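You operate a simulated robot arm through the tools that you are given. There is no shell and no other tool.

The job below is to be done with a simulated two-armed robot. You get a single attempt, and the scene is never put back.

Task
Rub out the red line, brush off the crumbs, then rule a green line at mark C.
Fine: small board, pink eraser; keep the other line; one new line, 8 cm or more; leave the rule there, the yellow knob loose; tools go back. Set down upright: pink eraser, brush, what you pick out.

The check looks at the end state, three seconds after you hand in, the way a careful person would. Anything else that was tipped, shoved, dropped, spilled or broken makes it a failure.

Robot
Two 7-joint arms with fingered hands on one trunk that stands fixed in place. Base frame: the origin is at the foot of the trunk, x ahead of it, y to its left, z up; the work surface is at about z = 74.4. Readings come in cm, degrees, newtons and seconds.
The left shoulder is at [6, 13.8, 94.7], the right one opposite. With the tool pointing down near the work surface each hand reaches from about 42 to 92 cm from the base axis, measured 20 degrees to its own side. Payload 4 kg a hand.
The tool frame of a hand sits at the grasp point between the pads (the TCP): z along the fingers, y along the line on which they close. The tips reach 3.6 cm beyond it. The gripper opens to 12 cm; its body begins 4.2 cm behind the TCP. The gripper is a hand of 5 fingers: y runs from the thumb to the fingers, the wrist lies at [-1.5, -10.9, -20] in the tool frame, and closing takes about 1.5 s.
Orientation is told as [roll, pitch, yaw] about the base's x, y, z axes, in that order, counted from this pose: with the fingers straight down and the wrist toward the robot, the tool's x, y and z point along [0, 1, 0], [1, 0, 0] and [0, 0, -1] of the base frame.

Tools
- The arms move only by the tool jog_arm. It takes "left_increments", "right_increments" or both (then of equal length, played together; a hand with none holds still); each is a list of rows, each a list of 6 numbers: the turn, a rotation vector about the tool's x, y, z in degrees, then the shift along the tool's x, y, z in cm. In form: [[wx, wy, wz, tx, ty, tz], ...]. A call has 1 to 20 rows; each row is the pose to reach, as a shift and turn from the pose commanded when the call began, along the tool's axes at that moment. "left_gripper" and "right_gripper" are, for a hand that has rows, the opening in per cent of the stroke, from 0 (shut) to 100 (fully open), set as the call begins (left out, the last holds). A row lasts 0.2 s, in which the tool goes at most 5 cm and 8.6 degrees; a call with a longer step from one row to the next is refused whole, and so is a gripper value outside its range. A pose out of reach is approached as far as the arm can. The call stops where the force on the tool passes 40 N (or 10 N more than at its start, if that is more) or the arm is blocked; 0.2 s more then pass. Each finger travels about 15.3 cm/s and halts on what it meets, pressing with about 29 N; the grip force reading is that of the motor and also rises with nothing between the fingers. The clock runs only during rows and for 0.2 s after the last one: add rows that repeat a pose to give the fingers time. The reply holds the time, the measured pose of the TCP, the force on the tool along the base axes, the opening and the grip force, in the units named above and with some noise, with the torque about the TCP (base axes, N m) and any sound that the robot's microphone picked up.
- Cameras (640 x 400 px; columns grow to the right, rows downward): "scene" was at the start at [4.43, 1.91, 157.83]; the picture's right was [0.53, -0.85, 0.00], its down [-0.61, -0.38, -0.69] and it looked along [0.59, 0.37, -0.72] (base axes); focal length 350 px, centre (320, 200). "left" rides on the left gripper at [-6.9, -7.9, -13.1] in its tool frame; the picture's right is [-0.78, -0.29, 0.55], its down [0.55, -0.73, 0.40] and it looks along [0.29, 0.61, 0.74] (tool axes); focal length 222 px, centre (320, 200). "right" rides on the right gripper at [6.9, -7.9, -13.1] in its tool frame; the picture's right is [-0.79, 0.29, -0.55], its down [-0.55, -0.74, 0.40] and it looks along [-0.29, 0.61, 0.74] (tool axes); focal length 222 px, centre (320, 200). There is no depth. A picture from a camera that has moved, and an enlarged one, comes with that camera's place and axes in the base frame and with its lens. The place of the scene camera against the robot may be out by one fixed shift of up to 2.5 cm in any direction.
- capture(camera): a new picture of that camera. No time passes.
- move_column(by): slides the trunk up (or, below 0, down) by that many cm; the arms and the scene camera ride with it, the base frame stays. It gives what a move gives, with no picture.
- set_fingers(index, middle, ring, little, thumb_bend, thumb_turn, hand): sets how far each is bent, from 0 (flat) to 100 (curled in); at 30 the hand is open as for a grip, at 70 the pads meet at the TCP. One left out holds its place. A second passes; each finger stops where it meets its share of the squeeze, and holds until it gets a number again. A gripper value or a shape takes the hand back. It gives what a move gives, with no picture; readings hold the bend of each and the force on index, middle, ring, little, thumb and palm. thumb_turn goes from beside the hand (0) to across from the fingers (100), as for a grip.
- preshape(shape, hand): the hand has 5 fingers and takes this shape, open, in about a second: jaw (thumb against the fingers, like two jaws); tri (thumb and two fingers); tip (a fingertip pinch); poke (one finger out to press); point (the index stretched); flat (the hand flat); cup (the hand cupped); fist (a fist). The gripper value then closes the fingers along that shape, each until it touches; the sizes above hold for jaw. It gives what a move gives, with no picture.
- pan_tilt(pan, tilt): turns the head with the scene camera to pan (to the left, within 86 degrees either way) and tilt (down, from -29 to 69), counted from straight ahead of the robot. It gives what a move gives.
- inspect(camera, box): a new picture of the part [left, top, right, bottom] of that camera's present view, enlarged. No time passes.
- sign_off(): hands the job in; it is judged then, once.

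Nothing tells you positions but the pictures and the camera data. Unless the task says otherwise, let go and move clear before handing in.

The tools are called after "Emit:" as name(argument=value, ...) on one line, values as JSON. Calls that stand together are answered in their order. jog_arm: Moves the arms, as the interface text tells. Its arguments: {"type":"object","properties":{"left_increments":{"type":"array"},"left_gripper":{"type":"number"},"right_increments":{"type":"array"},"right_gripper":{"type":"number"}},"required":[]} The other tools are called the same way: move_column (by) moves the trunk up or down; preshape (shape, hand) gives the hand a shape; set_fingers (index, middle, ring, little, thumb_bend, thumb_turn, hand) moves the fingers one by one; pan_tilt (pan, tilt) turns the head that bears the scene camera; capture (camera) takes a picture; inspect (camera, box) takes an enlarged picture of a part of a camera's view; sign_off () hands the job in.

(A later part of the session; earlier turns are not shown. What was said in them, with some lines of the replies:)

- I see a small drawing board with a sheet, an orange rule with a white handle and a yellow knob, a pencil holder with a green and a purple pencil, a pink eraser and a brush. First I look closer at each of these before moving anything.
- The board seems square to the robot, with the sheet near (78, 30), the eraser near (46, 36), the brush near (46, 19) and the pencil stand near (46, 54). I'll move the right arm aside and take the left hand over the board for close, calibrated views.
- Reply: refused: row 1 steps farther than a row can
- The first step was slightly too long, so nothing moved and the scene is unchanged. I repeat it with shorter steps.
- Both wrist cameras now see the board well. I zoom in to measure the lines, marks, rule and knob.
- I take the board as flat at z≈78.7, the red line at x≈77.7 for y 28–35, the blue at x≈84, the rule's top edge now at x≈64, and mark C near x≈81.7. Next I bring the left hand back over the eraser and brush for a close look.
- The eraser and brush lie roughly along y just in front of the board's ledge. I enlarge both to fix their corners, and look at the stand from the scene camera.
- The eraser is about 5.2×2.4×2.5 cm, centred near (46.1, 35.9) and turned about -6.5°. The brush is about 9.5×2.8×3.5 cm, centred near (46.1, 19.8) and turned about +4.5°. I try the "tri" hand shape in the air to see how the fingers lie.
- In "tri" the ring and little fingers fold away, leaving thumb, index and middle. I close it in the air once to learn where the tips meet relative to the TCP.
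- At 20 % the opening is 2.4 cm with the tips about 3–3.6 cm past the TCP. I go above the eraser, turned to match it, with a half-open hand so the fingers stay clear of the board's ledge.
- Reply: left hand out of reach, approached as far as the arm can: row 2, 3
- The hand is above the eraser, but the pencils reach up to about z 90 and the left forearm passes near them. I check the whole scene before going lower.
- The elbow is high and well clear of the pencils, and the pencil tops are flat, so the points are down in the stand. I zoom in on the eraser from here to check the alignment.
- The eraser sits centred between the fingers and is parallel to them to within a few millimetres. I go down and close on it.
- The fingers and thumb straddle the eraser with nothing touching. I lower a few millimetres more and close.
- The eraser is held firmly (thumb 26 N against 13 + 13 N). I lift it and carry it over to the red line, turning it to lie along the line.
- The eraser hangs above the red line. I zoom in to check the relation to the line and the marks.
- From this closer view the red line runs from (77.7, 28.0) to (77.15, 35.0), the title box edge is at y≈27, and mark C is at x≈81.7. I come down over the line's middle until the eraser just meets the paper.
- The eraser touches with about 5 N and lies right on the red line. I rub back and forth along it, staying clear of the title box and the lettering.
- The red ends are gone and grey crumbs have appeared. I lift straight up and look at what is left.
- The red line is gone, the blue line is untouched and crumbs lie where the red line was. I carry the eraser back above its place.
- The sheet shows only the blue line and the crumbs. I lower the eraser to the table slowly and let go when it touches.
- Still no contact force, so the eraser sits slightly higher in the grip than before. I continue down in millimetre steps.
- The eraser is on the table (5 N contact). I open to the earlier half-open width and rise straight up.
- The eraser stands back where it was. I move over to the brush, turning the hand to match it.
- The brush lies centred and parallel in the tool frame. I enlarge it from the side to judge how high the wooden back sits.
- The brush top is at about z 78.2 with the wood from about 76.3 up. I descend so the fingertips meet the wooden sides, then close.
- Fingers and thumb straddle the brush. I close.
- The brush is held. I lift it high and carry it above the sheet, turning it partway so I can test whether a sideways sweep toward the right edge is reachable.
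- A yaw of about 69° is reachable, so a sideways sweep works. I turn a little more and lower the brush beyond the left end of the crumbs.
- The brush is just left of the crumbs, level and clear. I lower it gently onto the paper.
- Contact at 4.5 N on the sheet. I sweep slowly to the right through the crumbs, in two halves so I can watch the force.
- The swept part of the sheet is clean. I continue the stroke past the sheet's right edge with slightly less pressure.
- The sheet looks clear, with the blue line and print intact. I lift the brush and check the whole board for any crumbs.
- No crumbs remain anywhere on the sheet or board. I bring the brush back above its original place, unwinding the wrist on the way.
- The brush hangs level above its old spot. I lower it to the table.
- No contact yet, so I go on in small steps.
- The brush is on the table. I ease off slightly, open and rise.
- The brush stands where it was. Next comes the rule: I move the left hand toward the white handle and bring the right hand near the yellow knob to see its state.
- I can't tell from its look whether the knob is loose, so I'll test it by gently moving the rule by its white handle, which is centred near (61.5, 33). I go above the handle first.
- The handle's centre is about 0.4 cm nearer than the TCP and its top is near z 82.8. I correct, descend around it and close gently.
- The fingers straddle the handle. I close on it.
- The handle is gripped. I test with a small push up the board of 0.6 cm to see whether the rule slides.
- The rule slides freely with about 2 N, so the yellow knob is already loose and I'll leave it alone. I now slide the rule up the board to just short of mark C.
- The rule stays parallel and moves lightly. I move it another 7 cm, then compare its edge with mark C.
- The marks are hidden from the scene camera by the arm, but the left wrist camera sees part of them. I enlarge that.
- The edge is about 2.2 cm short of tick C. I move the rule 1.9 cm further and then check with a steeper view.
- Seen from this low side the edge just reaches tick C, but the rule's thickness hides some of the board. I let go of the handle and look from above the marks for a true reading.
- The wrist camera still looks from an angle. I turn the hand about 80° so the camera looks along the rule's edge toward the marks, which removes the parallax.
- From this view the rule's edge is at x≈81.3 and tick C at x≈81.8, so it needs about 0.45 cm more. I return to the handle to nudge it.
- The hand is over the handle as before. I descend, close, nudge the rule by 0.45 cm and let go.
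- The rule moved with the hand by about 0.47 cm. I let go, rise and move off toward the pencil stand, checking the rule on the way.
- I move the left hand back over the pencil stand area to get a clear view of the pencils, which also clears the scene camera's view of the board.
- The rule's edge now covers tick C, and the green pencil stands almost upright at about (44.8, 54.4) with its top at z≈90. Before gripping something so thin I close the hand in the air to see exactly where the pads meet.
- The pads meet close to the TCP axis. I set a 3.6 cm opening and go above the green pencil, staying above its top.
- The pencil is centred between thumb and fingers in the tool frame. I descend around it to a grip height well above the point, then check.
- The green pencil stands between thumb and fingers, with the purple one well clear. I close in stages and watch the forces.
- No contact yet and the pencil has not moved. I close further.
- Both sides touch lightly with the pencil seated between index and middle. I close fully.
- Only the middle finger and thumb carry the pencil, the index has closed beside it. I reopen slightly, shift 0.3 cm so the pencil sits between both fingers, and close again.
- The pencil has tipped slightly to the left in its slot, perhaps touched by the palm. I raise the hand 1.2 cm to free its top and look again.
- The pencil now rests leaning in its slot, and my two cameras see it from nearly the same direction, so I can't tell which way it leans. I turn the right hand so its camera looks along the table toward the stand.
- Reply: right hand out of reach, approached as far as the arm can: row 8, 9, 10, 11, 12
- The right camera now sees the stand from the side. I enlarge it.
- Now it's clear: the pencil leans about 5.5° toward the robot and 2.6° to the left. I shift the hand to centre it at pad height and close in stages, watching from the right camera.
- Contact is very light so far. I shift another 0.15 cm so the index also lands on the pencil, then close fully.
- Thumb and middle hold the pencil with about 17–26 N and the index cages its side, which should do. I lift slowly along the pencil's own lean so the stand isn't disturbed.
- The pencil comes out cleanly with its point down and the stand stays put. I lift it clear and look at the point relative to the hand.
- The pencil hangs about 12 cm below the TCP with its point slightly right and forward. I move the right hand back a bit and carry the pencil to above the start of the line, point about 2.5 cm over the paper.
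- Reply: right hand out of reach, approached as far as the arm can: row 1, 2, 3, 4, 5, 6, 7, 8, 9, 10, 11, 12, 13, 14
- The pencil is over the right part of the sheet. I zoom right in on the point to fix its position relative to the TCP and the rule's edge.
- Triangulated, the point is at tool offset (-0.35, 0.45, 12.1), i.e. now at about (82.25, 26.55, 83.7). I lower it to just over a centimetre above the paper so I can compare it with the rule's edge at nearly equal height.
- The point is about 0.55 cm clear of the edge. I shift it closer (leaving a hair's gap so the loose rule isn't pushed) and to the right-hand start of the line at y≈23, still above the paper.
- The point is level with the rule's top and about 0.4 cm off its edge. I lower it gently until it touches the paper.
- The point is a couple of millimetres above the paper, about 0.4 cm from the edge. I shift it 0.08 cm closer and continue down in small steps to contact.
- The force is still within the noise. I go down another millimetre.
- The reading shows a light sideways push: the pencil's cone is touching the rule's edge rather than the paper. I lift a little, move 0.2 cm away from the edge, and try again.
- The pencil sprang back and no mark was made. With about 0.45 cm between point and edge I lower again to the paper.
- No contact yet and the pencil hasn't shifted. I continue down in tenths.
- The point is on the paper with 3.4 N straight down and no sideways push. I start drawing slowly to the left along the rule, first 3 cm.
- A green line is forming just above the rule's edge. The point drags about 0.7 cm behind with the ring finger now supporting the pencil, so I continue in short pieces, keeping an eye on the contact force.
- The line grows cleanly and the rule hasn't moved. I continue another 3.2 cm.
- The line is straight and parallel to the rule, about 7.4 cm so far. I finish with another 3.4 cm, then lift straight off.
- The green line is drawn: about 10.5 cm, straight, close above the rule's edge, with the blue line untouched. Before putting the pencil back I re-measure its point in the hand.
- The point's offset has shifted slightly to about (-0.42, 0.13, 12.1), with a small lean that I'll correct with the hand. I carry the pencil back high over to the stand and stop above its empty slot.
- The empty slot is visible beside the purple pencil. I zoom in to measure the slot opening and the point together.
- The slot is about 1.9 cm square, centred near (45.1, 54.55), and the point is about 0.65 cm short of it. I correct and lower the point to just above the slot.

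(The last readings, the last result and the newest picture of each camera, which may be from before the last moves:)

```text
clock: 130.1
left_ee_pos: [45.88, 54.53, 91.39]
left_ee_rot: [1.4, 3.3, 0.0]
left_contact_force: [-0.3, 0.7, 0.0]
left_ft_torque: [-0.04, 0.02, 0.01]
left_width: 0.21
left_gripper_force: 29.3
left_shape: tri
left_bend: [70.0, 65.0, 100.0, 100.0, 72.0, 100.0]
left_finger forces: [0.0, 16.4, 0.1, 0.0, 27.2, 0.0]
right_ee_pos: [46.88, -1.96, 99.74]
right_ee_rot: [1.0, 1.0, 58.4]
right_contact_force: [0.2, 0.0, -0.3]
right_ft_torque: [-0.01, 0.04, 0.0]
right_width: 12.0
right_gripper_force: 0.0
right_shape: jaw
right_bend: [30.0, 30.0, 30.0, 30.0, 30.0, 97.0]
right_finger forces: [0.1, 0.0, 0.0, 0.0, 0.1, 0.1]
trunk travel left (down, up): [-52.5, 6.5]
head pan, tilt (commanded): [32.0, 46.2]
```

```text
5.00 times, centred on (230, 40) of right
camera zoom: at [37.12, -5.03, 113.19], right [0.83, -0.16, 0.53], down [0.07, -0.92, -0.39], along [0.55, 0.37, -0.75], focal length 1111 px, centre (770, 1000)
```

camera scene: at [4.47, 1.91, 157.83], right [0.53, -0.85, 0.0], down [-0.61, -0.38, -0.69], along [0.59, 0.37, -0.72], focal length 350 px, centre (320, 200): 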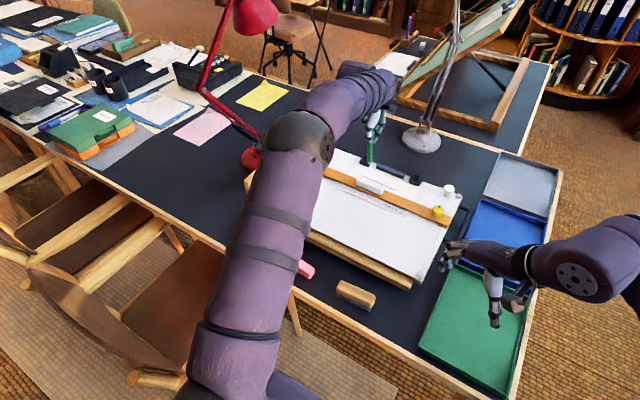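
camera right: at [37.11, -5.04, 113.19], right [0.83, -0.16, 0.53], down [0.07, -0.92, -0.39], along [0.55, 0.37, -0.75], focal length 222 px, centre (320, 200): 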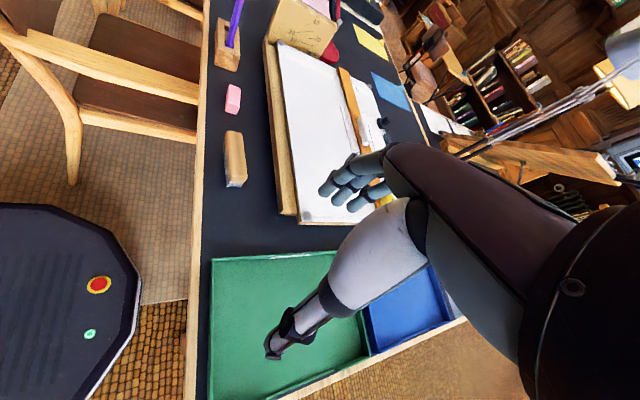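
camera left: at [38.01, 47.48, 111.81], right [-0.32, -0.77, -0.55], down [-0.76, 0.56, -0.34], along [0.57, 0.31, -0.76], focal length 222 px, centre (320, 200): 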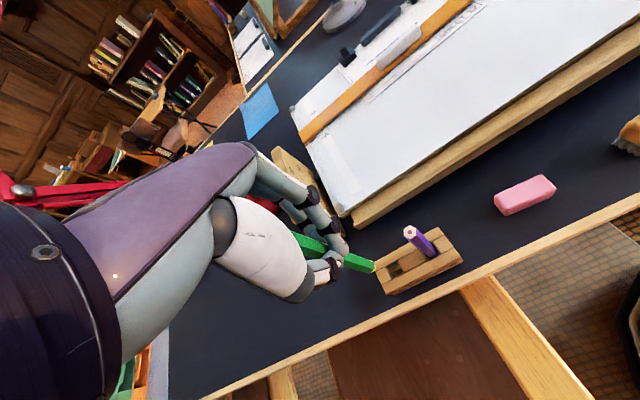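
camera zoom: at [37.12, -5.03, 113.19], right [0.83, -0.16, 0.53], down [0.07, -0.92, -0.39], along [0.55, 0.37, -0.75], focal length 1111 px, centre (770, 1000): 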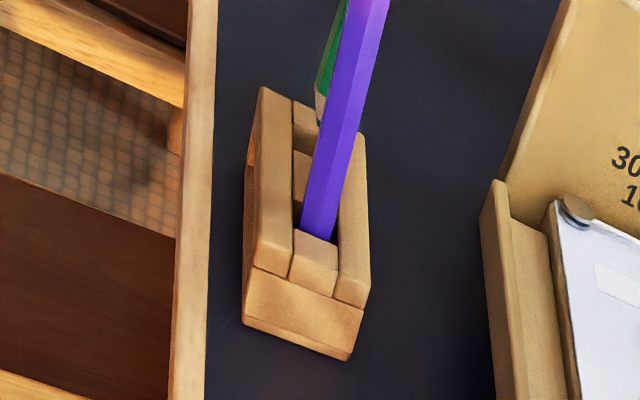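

The point is centred over the slot. I lower it straight in, checking for side forces partway.

Emit:
jog_arm(left_increments=[[0, 0, 0, -0.01, 0.03, 0.5], [0, 0, 0, -0.03, 0.06, 1.0], [0, 0, 0, -0.04, 0.09, 1.5], [0, 0, 0, -0.05, 0.12, 2.0], [0, 0, 0, -0.05, 0.12, 2.0]], left_gripper=0)

Emit:
inspect(camera="scene", box=[220, 190, 300, 260])

Emit:
inspect(camera="left", box=[350, 220, 446, 280])

```text
clock: 131.3
left_ee_pos: [45.91, 54.48, 89.28]
left_ee_rot: [1.6, 3.2, 0.1]
left_contact_force: [0.2, 0.9, -0.2]
left_ft_torque: [0.03, -0.03, -0.01]
left_width: 0.17
left_gripper_force: 28.9
left_shape: tri
left_bend: [70.0, 65.0, 100.0, 100.0, 72.0, 100.0]
left_finger forces: [0.0, 16.3, 0.2, 0.1, 27.2, 0.0]
right_ee_pos: [46.98, -1.93, 99.77]
right_ee_rot: [1.0, 1.1, 58.4]
right_contact_force: [-0.2, -0.2, 0.0]
right_ft_torque: [0.01, 0.03, -0.03]
right_width: 12.01
right_gripper_force: 0.0
right_shape: jaw
right_bend: [30.0, 30.0, 30.0, 30.0, 30.0, 97.0]
right_finger forces: [0.0, 0.0, 0.1, 0.0, 0.0, 0.0]
trunk travel left (down, up): [-52.5, 6.5]
head pan, tilt (commanded): [32.0, 46.2]
```

```text
5.71 times, centred on (260, 225) of scene
camera zoom: at [4.44, 1.91, 157.83], right [0.53, -0.85, 0.0], down [-0.61, -0.38, -0.69], along [0.59, 0.37, -0.72], focal length 2003 px, centre (663, 57)
```

zoom: 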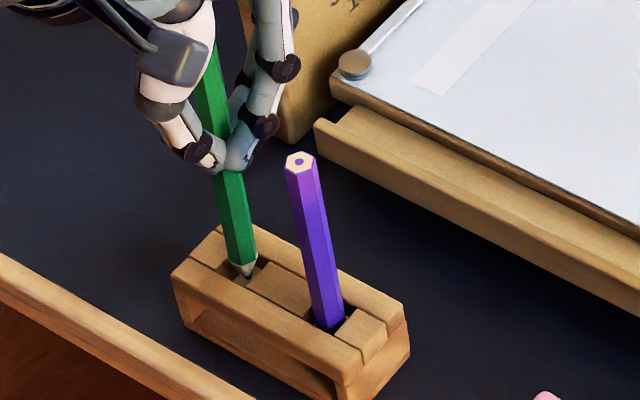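

```text
6.67 times, centred on (398, 250) of left
camera zoom: at [38.74, 47.26, 102.81], right [-0.32, -0.77, -0.55], down [-0.76, 0.56, -0.34], along [0.57, 0.31, -0.76], focal length 1481 px, centre (-200, -133)
```

zoom: 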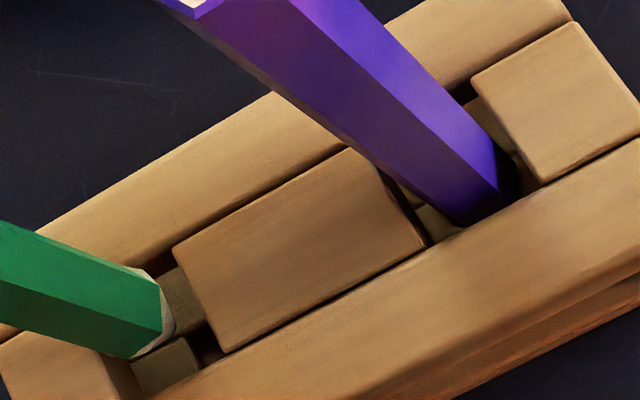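

The point has entered the slot without touching. I lower it further.

Emit:
jog_arm(left_increments=[[0, 0, 0, -0.01, 0.03, 0.5], [0, 0, 0, -0.03, 0.06, 1.0], [0, 0, 0, -0.04, 0.09, 1.5], [0, 0, 0, -0.05, 0.12, 2.0], [0, 0, 0, -0.05, 0.12, 2.0]], left_gripper=0)

Emit:
inspect(camera="scene", box=[220, 190, 300, 260])

Emit:
inspect(camera="left", box=[350, 220, 446, 280])

```text
clock: 132.5
left_ee_pos: [45.81, 54.61, 87.37]
left_ee_rot: [1.5, 3.3, 0.0]
left_contact_force: [-0.7, -0.4, 0.3]
left_ft_torque: [-0.01, 0.01, 0.0]
left_width: 0.2
left_gripper_force: 29.2
left_shape: tri
left_bend: [70.0, 65.0, 100.0, 100.0, 72.0, 100.0]
left_finger forces: [0.0, 16.2, 0.2, 0.0, 27.4, 0.0]
right_ee_pos: [46.87, -1.98, 99.81]
right_ee_rot: [1.0, 1.0, 58.3]
right_contact_force: [0.7, -0.1, -0.5]
right_ft_torque: [0.0, 0.01, -0.03]
right_width: 12.01
right_gripper_force: 0.1
right_shape: jaw
right_bend: [30.0, 30.0, 30.0, 30.0, 30.0, 97.0]
right_finger forces: [0.1, 0.0, 0.0, 0.0, 0.1, 0.0]
trunk travel left (down, up): [-52.5, 6.5]
head pan, tilt (commanded): [32.0, 46.2]
```

```text
5.71 times, centred on (260, 225) of scene
camera zoom: at [4.43, 1.91, 157.83], right [0.53, -0.85, 0.0], down [-0.61, -0.38, -0.69], along [0.59, 0.37, -0.72], focal length 2003 px, centre (663, 57)
```

zoom: 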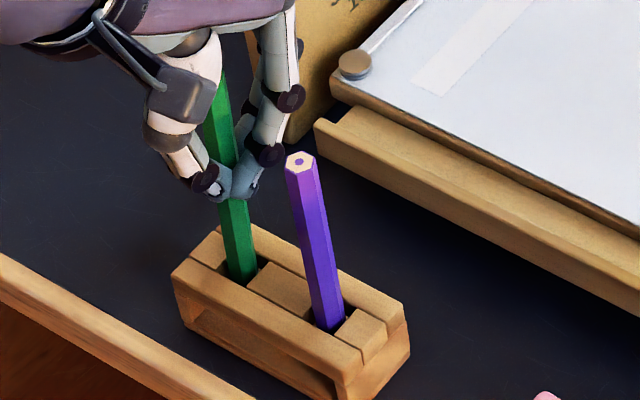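

```text
6.67 times, centred on (398, 250) of left
camera zoom: at [38.72, 47.28, 100.78], right [-0.32, -0.77, -0.55], down [-0.76, 0.56, -0.34], along [0.57, 0.31, -0.76], focal length 1481 px, centre (-200, -133)
```

zoom: 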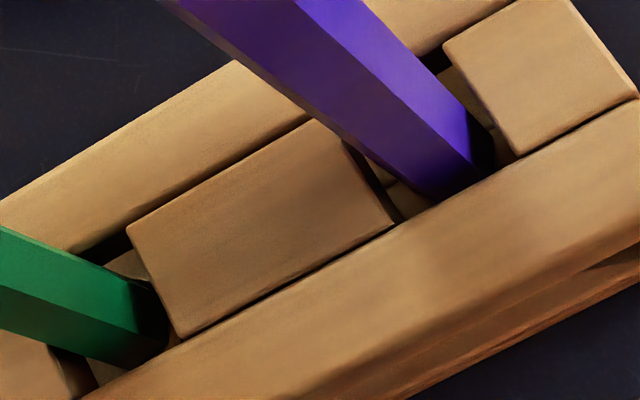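

The pencil is well inside the slot. I lower the last half centimetre gently until it stands.

Emit:
jog_arm(left_increments=[[0, 0, 0, 0, 0.01, 0.15], [0, 0, 0, -0.01, 0.02, 0.3], [0, 0, 0, -0.01, 0.02, 0.3]], left_gripper=0)

Emit:
jog_arm(left_increments=[[0, 0, 0, 0, 0.01, 0.1], [0, 0, 0, -0.01, 0.02, 0.2], [0, 0, 0, -0.01, 0.02, 0.2]], left_gripper=0)

```text
clock: 133.3
left_ee_pos: [45.82, 54.63, 87.11]
left_ee_rot: [1.6, 3.2, 0.0]
left_contact_force: [-0.6, -0.1, 0.3]
left_ft_torque: [-0.05, 0.06, 0.0]
left_width: 0.2
left_gripper_force: 29.4
left_shape: tri
left_bend: [70.0, 65.0, 100.0, 100.0, 72.0, 100.0]
left_finger forces: [0.1, 16.2, 0.3, 0.1, 27.6, 0.1]
right_ee_pos: [46.95, -1.94, 99.88]
right_ee_rot: [1.1, 0.9, 58.4]
right_contact_force: [0.4, 0.0, 0.5]
right_ft_torque: [0.0, -0.01, 0.02]
right_width: 11.98
right_gripper_force: 0.1
right_shape: jaw
right_bend: [30.0, 30.0, 30.0, 30.0, 30.0, 97.0]
right_finger forces: [0.0, 0.0, 0.0, 0.0, 0.0, 0.1]
trunk travel left (down, up): [-52.5, 6.5]
head pan, tilt (commanded): [32.0, 46.2]
```

```text
clock: 134.1
left_ee_pos: [45.83, 54.49, 86.89]
left_ee_rot: [1.5, 3.3, 0.1]
left_contact_force: [-0.6, 0.4, 1.2]
left_ft_torque: [-0.02, 0.05, 0.01]
left_width: 0.2
left_gripper_force: 29.6
left_shape: tri
left_bend: [70.0, 65.0, 100.0, 100.0, 72.0, 100.0]
left_finger forces: [0.0, 16.1, 0.3, 0.0, 27.8, 0.0]
right_ee_pos: [46.91, -1.9, 99.88]
right_ee_rot: [1.1, 1.0, 58.3]
right_contact_force: [-0.4, 0.5, 0.2]
right_ft_torque: [0.0, -0.01, -0.02]
right_width: 11.99
right_gripper_force: 0.2
right_shape: jaw
right_bend: [30.0, 30.0, 30.0, 30.0, 30.0, 97.0]
right_finger forces: [0.0, 0.0, 0.0, 0.1, 0.0, 0.0]
trunk travel left (down, up): [-52.5, 6.5]
head pan, tilt (commanded): [32.0, 46.2]
```

Light contact appears. I go 0.1 cm more and then open gently.

Emit:
jog_arm(left_increments=[[0, 0, 0, 0, 0.01, 0.1], [0, 0, 0, 0, 0.01, 0.1]], left_gripper=0)

Emit:
jog_arm(left_increments=[[0, 0, 0, 0, 0, 0], [0, 0, 0, 0, 0, 0], [0, 0, 0, 0, 0, 0], [0, 0, 0, 0, 0, 0]], left_gripper=15)

Emit:
inspect(camera="scene", box=[220, 190, 300, 260])

Emit:
inspect(camera="left", box=[270, 160, 430, 285])

```text
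clock: 134.7
left_ee_pos: [45.76, 54.48, 86.94]
left_ee_rot: [1.4, 3.2, 0.0]
left_contact_force: [-0.5, 0.1, 2.3]
left_ft_torque: [0.01, 0.02, 0.01]
left_width: 0.19
left_gripper_force: 29.3
left_shape: tri
left_bend: [70.0, 65.0, 100.0, 100.0, 72.0, 100.0]
left_finger forces: [0.0, 16.1, 0.1, 0.0, 28.2, 0.1]
right_ee_pos: [46.96, -2.05, 99.85]
right_ee_rot: [1.0, 1.0, 58.4]
right_contact_force: [0.5, 0.5, -0.5]
right_ft_torque: [-0.02, 0.0, -0.01]
right_width: 11.99
right_gripper_force: 0.1
right_shape: jaw
right_bend: [30.0, 30.0, 30.0, 30.0, 30.0, 97.0]
right_finger forces: [0.0, 0.0, 0.1, 0.0, 0.0, 0.1]
trunk travel left (down, up): [-52.5, 6.5]
head pan, tilt (commanded): [32.0, 46.2]
```

```text
clock: 135.7
left_ee_pos: [45.83, 54.48, 86.83]
left_ee_rot: [1.4, 3.3, 0.0]
left_contact_force: [-0.4, 0.0, -0.2]
left_ft_torque: [-0.02, -0.01, 0.0]
left_width: 1.79
left_gripper_force: 0.0
left_shape: tri
left_bend: [72.0, 62.0, 99.0, 99.0, 70.0, 100.0]
left_finger forces: [0.0, 0.0, 0.0, 0.1, 0.1, 0.1]
right_ee_pos: [46.92, -1.93, 99.82]
right_ee_rot: [1.0, 1.1, 58.5]
right_contact_force: [-0.1, -0.1, 0.0]
right_ft_torque: [0.02, 0.01, -0.01]
right_width: 11.99
right_gripper_force: 0.0
right_shape: jaw
right_bend: [30.0, 30.0, 30.0, 30.0, 30.0, 97.0]
right_finger forces: [0.1, 0.1, 0.0, 0.0, 0.1, 0.1]
trunk travel left (down, up): [-52.5, 6.5]
head pan, tilt (commanded): [32.0, 46.2]
```

```text
5.71 times, centred on (260, 225) of scene
camera zoom: at [4.44, 1.91, 157.83], right [0.53, -0.85, 0.0], down [-0.61, -0.38, -0.69], along [0.59, 0.37, -0.72], focal length 2003 px, centre (663, 57)
```

zoom: 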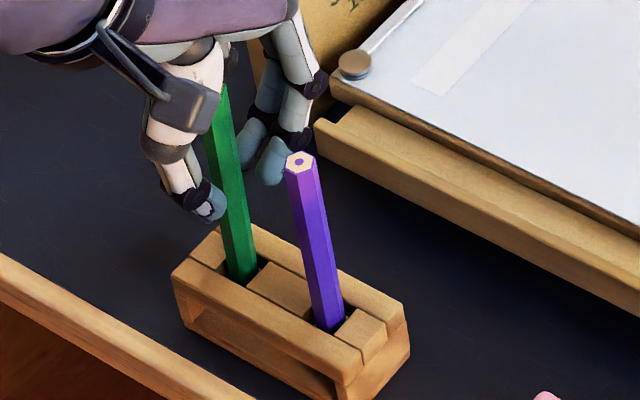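

```text
3.20 times, centred on (350, 222) of left
camera zoom: at [38.76, 47.25, 100.2], right [-0.32, -0.77, -0.55], down [-0.76, 0.56, -0.34], along [0.57, 0.31, -0.76], focal length 711 px, centre (224, 128)
```

zoom: 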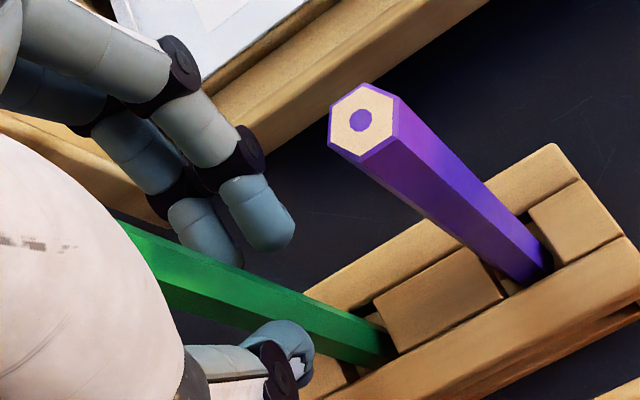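

The pencil stands free in its slot. I open wider and rise straight up.

Emit:
jog_arm(left_increments=[[0, 0, 0, 0, 0, 0], [0, 0, 0, 0, 0, 0], [0, 0, 0, 0, 0, 0], [0, 0, 0, 0, 0, 0]], left_gripper=35)

Emit:
jog_arm(left_increments=[[0, 0, 0, 0.03, -0.06, -1], [0, 0, 0, 0.05, -0.12, -2], [0, 0, 0, 0.1, -0.24, -4], [0, 0, 0, 0.18, -0.42, -7], [0, 0, 0, 0.26, -0.6, -10], [0, 0, 0, 0.36, -0.83, -14], [0, 0, 0, 0.36, -0.83, -14]], left_gripper=35)

Emit:
capture(camera="left")

Emit:
inspect(camera="scene", box=[220, 190, 300, 260])

Emit:
inspect(camera="right", box=[195, 0, 265, 80])

```text
clock: 136.7
left_ee_pos: [45.86, 54.57, 86.83]
left_ee_rot: [1.5, 3.3, 0.0]
left_contact_force: [1.0, -0.4, -0.8]
left_ft_torque: [-0.02, 0.01, -0.02]
left_width: 4.15
left_gripper_force: 0.1
left_shape: tri
left_bend: [49.0, 52.0, 99.0, 99.0, 67.0, 100.0]
left_finger forces: [0.1, 0.0, 0.1, 0.0, 0.0, 0.0]
right_ee_pos: [46.94, -1.92, 99.8]
right_ee_rot: [1.1, 1.0, 58.4]
right_contact_force: [0.0, -0.7, -0.5]
right_ft_torque: [0.01, -0.01, -0.01]
right_width: 12.01
right_gripper_force: 0.0
right_shape: jaw
right_bend: [30.0, 30.0, 30.0, 30.0, 30.0, 97.0]
right_finger forces: [0.1, 0.0, 0.1, 0.1, 0.0, 0.0]
trunk travel left (down, up): [-52.5, 6.5]
head pan, tilt (commanded): [32.0, 46.2]
```

```text
clock: 138.3
left_ee_pos: [45.9, 54.54, 100.96]
left_ee_rot: [1.5, 3.3, 0.0]
left_contact_force: [0.1, 0.0, -0.9]
left_ft_torque: [0.01, -0.04, 0.0]
left_width: 4.15
left_gripper_force: 0.0
left_shape: tri
left_bend: [49.0, 52.0, 99.0, 99.0, 67.0, 100.0]
left_finger forces: [0.1, 0.1, 0.1, 0.0, 0.0, 0.0]
right_ee_pos: [46.95, -1.85, 99.8]
right_ee_rot: [1.0, 1.0, 58.4]
right_contact_force: [0.7, 0.0, -0.2]
right_ft_torque: [-0.01, -0.02, -0.03]
right_width: 11.99
right_gripper_force: 0.0
right_shape: jaw
right_bend: [30.0, 30.0, 30.0, 30.0, 30.0, 97.0]
right_finger forces: [0.1, 0.1, 0.1, 0.0, 0.0, 0.0]
trunk travel left (down, up): [-52.5, 6.5]
head pan, tilt (commanded): [32.0, 46.2]
```

```text
taken
camera left: at [38.76, 47.28, 114.25], right [-0.32, -0.77, -0.55], down [-0.76, 0.56, -0.34], along [0.57, 0.31, -0.76], focal length 222 px, centre (320, 200)
```

left: 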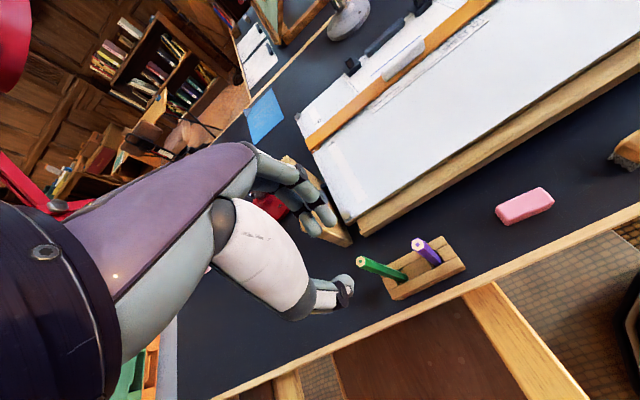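

```text
5.71 times, centred on (260, 225) of scene
camera zoom: at [4.46, 1.94, 157.83], right [0.53, -0.85, 0.0], down [-0.61, -0.38, -0.69], along [0.59, 0.37, -0.72], focal length 2003 px, centre (663, 57)
```

zoom: 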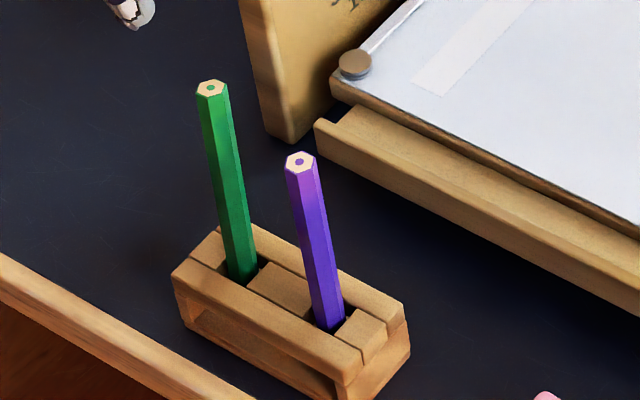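

```text
5.00 times, centred on (230, 40) of right
camera zoom: at [37.13, -5.0, 113.18], right [0.83, -0.16, 0.53], down [0.07, -0.92, -0.39], along [0.55, 0.37, -0.75], focal length 1111 px, centre (770, 1000)
```

zoom: 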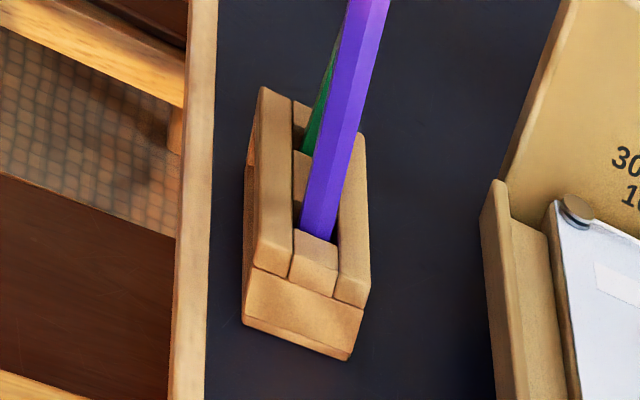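

Both pencils stand in the holder again. Now I inspect the result: I move the left hand over the board and use the view along the rule to compare the green line, the rule's edge and mark C.

Emit:
jog_arm(left_increments=[[0, 0, 0, -1.2, 4.1, -0.28], [-0.5, -0.2, 0, -2.5, 8.2, -0.55], [-1, -0.5, 0, -3.8, 12.3, -0.83], [-1.5, -0.7, 0, -5, 16.4, -1.1], [-2, -1, 0, -6.3, 20.5, -1.4], [-2.7, -1.2, 0, -7.5, 24.6, -1.7], [-3.3, -1.5, 0, -8.8, 28.8, -1.94], [-3.3, -1.5, 0, -8.8, 28.8, -1.94]], left_gripper=35)

Emit:
jog_arm(left_increments=[[0, 0, -8, 0, 0, 0.3], [0, 0, -16, 0, 0, 0.6], [0, 0, -24, 0, 0, 0.9], [0, 0, -32, 0, 0, 1.2], [0, 0, -40, 0, 0, 1.5], [0, 0, -48, 0, 0, 1.8], [0, 0, -56, 0, 0, 2.1], [0, 0, -64, 0, 0, 2.4], [0, 0, -72, 0, 0, 2.7], [0, 0, -80, 0, 0, 3], [0, 0, -80, 0, 0, 3]], left_gripper=35)

Emit:
capture(camera="left")

Emit:
inspect(camera="left", box=[345, 175, 441, 250])

Emit:
inspect(camera="left", box=[400, 200, 640, 400])

```text
clock: 140.1
left_ee_pos: [74.73, 45.75, 100.83]
left_ee_rot: [0.0, 0.0, 0.0]
left_contact_force: [0.5, 0.1, -0.6]
left_ft_torque: [-0.01, -0.01, 0.01]
left_width: 4.15
left_gripper_force: 0.1
left_shape: tri
left_bend: [49.0, 52.0, 99.0, 99.0, 67.0, 100.0]
left_finger forces: [0.1, 0.0, 0.0, 0.0, 0.0, 0.0]
right_ee_pos: [46.86, -1.98, 99.85]
right_ee_rot: [1.0, 1.0, 58.4]
right_contact_force: [0.4, 0.3, -0.1]
right_ft_torque: [-0.03, 0.01, -0.02]
right_width: 12.01
right_gripper_force: 0.0
right_shape: jaw
right_bend: [30.0, 30.0, 30.0, 30.0, 30.0, 97.0]
right_finger forces: [0.0, 0.0, 0.0, 0.0, 0.0, 0.0]
trunk travel left (down, up): [-52.5, 6.5]
head pan, tilt (commanded): [32.0, 46.2]
```

```text
clock: 142.5
left_ee_pos: [74.65, 45.67, 97.92]
left_ee_rot: [-0.1, 0.1, 80.0]
left_contact_force: [-0.2, -0.6, -0.1]
left_ft_torque: [0.0, -0.01, 0.07]
left_width: 4.16
left_gripper_force: 0.0
left_shape: tri
left_bend: [49.0, 52.0, 99.0, 99.0, 67.0, 100.0]
left_finger forces: [0.0, 0.0, 0.1, 0.0, 0.0, 0.0]
right_ee_pos: [46.93, -2.03, 99.83]
right_ee_rot: [1.0, 1.0, 58.4]
right_contact_force: [-0.2, 1.3, 0.2]
right_ft_torque: [-0.01, 0.02, 0.02]
right_width: 12.0
right_gripper_force: 0.2
right_shape: jaw
right_bend: [30.0, 30.0, 30.0, 30.0, 30.0, 97.0]
right_finger forces: [0.0, 0.0, 0.1, 0.1, 0.0, 0.0]
trunk travel left (down, up): [-52.5, 6.5]
head pan, tilt (commanded): [32.0, 46.2]
```

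```text
taken
camera left: at [80.22, 36.72, 110.99], right [0.72, -0.42, -0.55], down [-0.67, -0.63, -0.4], along [-0.18, 0.65, -0.74], focal length 222 px, centre (320, 200)
```

left: 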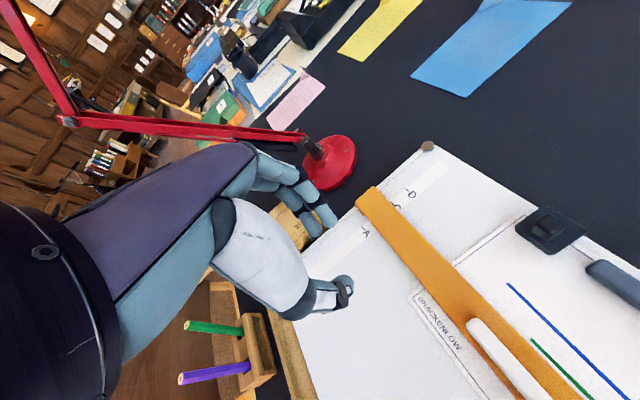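

```text
5.33 times, centred on (393, 212) of left
camera zoom: at [80.22, 36.72, 110.99], right [0.72, -0.42, -0.55], down [-0.67, -0.63, -0.4], along [-0.18, 0.65, -0.74], focal length 1185 px, centre (-69, 133)
```

zoom: 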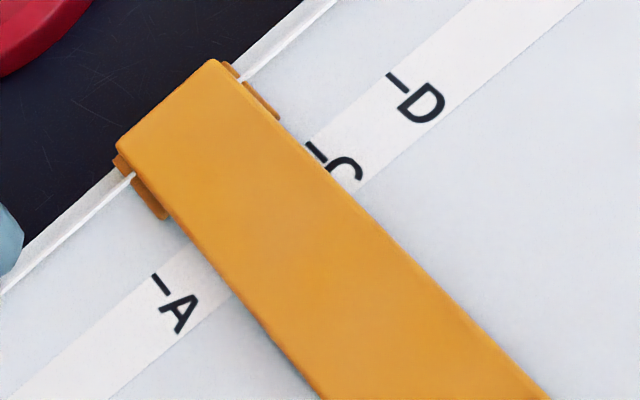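

```text
2.00 times, centred on (520, 300) of left
camera zoom: at [80.22, 36.72, 110.99], right [0.72, -0.42, -0.55], down [-0.67, -0.63, -0.4], along [-0.18, 0.65, -0.74], focal length 444 px, centre (-80, 0)
```

zoom: 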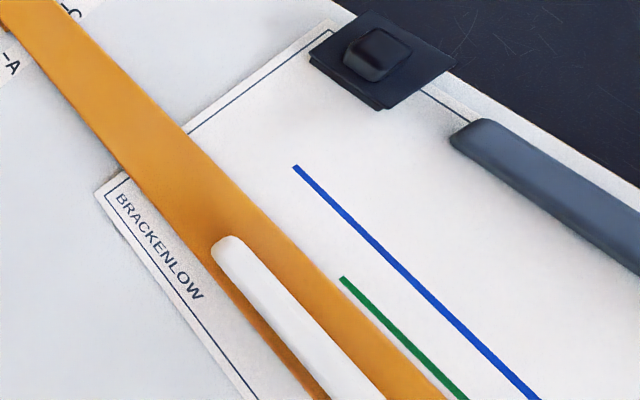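

In this view the rule's edge sits within about 1 mm of tick C and the green line lies about 3 mm above it, parallel, with the blue line intact and no crumbs. I now draw both arms back clear of the desk.

Emit:
jog_arm(left_increments=[[0, 0, 8, 0, 0, -3], [0, 0, 16, 2, -0.1, -6], [0, 0, 24, 6, -0.3, -8], [0, 0, 32, 10, -0.5, -8], [0, 0, 40, 14, -0.8, -8], [0, 0, 48, 18, -1, -8], [0, 0, 56, 22, -1.3, -8], [0, 0, 64, 26, -1.6, -8], [0, 0, 72, 30, -1.9, -8], [0, 0, 80, 33.75, -2.1, -8], [0, 0, 80, 33.75, -2.1, -8], [0, 0, 80, 33.75, -2.1, -8]], right_increments=[[0, 0, 8, 0.6, -0.9, -0.4], [0, 0, 16, 1.3, -1.8, -0.8], [0, 0, 24, 1.9, -2.6, -1.2], [0, 0, 32, 2.6, -3.5, -1.6], [0, 0, 40, 3.2, -4.4, -2], [0, 0, 48, 3.9, -5.3, -2.4], [0, 0, 56, 4.5, -6.1, -2.8], [0, 0, 64, 5.2, -7, -3.2], [0, 0, 72, 5.8, -7.9, -3.6], [0, 0, 80, 6.5, -8.8, -4], [0, 0, 88, 7.17, -9.66, -4], [0, 0, 88, 7.17, -9.66, -4]], left_gripper=60)

Emit:
capture(camera="scene")

Emit:
capture(camera="left")

Emit:
inspect(camera="scene", box=[220, 120, 480, 320])

```text
clock: 145.1
left_ee_pos: [41.11, 49.57, 105.78]
left_ee_rot: [0.0, -0.1, 0.0]
left_contact_force: [0.0, 0.0, -0.5]
left_ft_torque: [0.01, 0.02, -0.01]
left_width: 7.16
left_gripper_force: 0.0
left_shape: tri
left_bend: [38.0, 42.0, 99.0, 99.0, 48.0, 100.0]
left_finger forces: [0.1, 0.1, 0.1, 0.1, 0.0, 0.0]
right_ee_pos: [35.76, -6.61, 103.94]
right_ee_rot: [-0.1, -0.1, -28.1]
right_contact_force: [-0.4, -0.9, 0.8]
right_ft_torque: [0.02, 0.01, 0.03]
right_width: 12.02
right_gripper_force: 0.0
right_shape: jaw
right_bend: [30.0, 30.0, 30.0, 30.0, 30.0, 97.0]
right_finger forces: [0.1, 0.1, 0.1, 0.1, 0.1, 0.0]
trunk travel left (down, up): [-52.5, 6.5]
head pan, tilt (commanded): [32.0, 46.2]
```

```text
taken
camera scene: at [4.39, 1.93, 157.83], right [0.53, -0.85, 0.0], down [-0.61, -0.38, -0.69], along [0.59, 0.37, -0.72], focal length 350 px, centre (320, 200)
```

scene: 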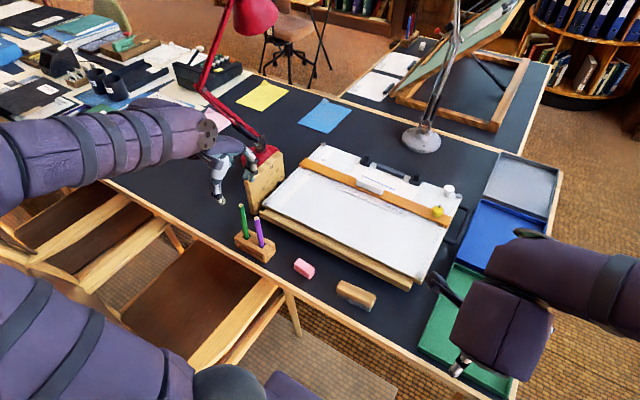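

```text
taken
camera left: at [33.23, 42.66, 118.92], right [-0.29, -0.78, -0.55], down [-0.73, 0.55, -0.4], along [0.61, 0.29, -0.74], focal length 222 px, centre (320, 200)
```

left: 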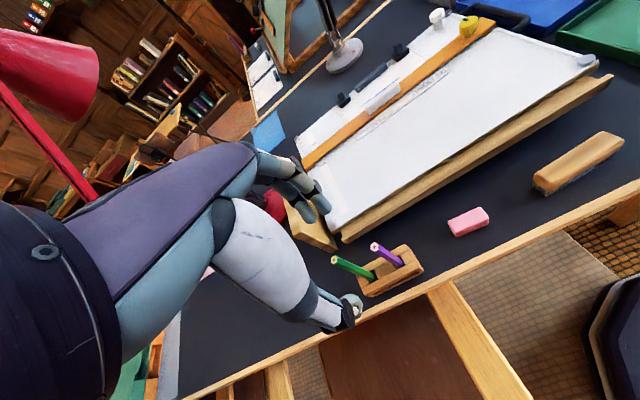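

```text
2.00 times, centred on (350, 220) of scene
camera zoom: at [4.39, 1.93, 157.83], right [0.53, -0.85, 0.0], down [-0.61, -0.38, -0.69], along [0.59, 0.37, -0.72], focal length 701 px, centre (260, 160)
```

zoom: 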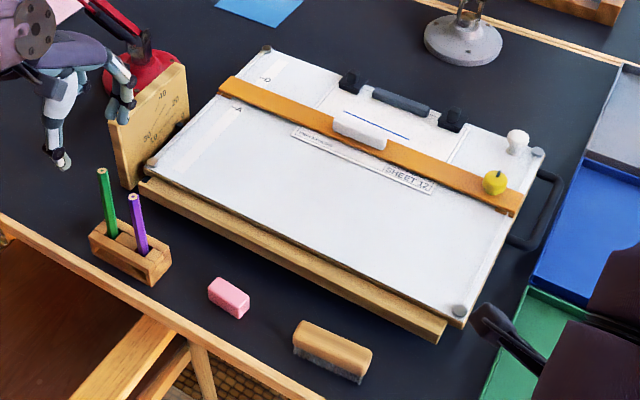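

Everything looks in place, but the green pencil's top appears slightly shifted compared to the start. I look closely to make sure it's fully seated and not tipping.

Emit:
inspect(camera="left", box=[310, 220, 438, 300])

Emit:
inspect(camera="scene", box=[225, 195, 289, 270])

Emit:
inspect(camera="left", box=[280, 0, 640, 225])

Emit:
capture(camera="right")

```text
5.00 times, centred on (374, 260) of left
camera zoom: at [33.23, 42.66, 118.92], right [-0.29, -0.78, -0.55], down [-0.73, 0.55, -0.4], along [0.61, 0.29, -0.74], focal length 1111 px, centre (50, -100)
```

zoom: 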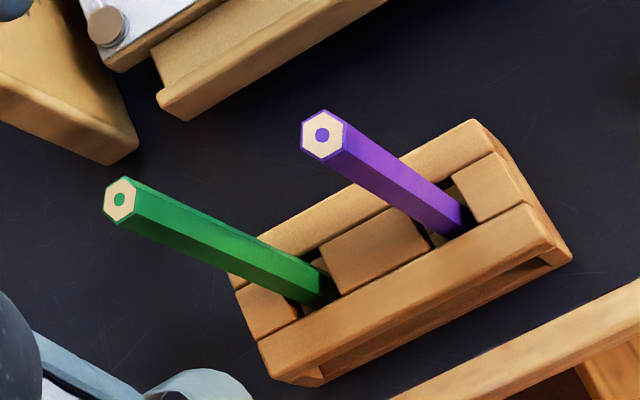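

```text
5.33 times, centred on (257, 232) of scene
camera zoom: at [4.39, 1.93, 157.83], right [0.53, -0.85, 0.0], down [-0.61, -0.38, -0.69], along [0.59, 0.37, -0.72], focal length 1869 px, centre (656, 27)
```

zoom: 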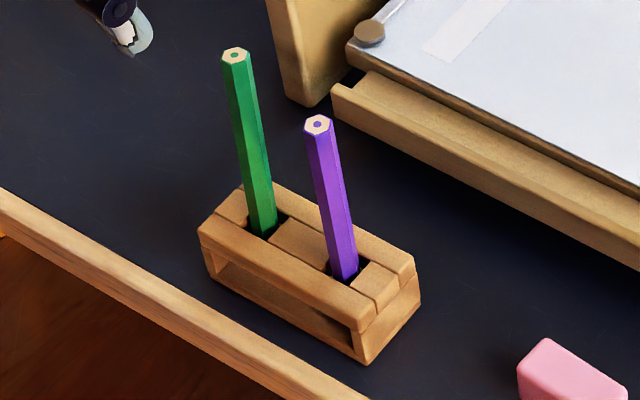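

```text
1.78 times, centred on (460, 112) of left
camera zoom: at [33.23, 42.66, 118.92], right [-0.29, -0.78, -0.55], down [-0.73, 0.55, -0.4], along [0.61, 0.29, -0.74], focal length 395 px, centre (71, 356)
```

zoom: 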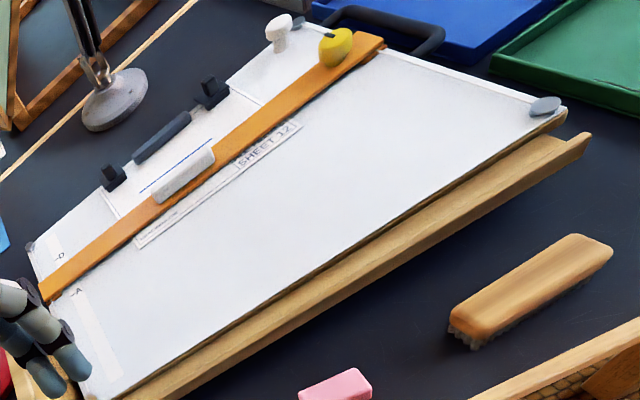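

```text
taken
camera right: at [31.98, 3.17, 116.95], right [-0.11, -0.83, 0.55], down [-0.91, -0.14, -0.4], along [0.41, -0.54, -0.74], focal length 222 px, centre (320, 200)
```

right: 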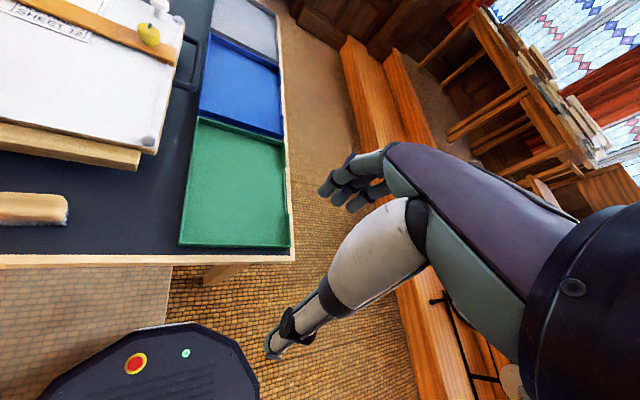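

The green pencil is fully seated (its top is at the original height) and leans only a few degrees within its slot's play. The eraser, brush, stand and board are where they were. The rule is at C with its knob untouched and loose, and the sheet shows the blue line and one new green line. Both arms are clear, so I hand in.

Emit:
sign_off()

```text
The job is handed in.
```

The job is handed in, and the last pictures show every step done.

- **Red line:** it is rubbed out with the pink eraser. The blue line and the printing on the sheet are untouched.
- **Crumbs:** I brushed them off to the right, and none showed on the sheet or board afterwards.
- **Rule:** its edge is within about 1 mm of mark C.
- **Yellow knob:** I never touched it. The rule slid with only about 2 N, so I take the knob to be loose.
- **Green line:** there is one straight line, about 10.5 cm long. It sits about 3 mm above mark C, because the thick pencil can't draw right against the rule's edge.
- **Tools:** the eraser and brush stand upright in their original places. The green pencil is back in its holder, point down and fully seated, but it leans about 7° because the slot is wider than the pencil. I left that as it was.

Nothing else on the desk was tipped or moved that I could see, and both arms are clear.
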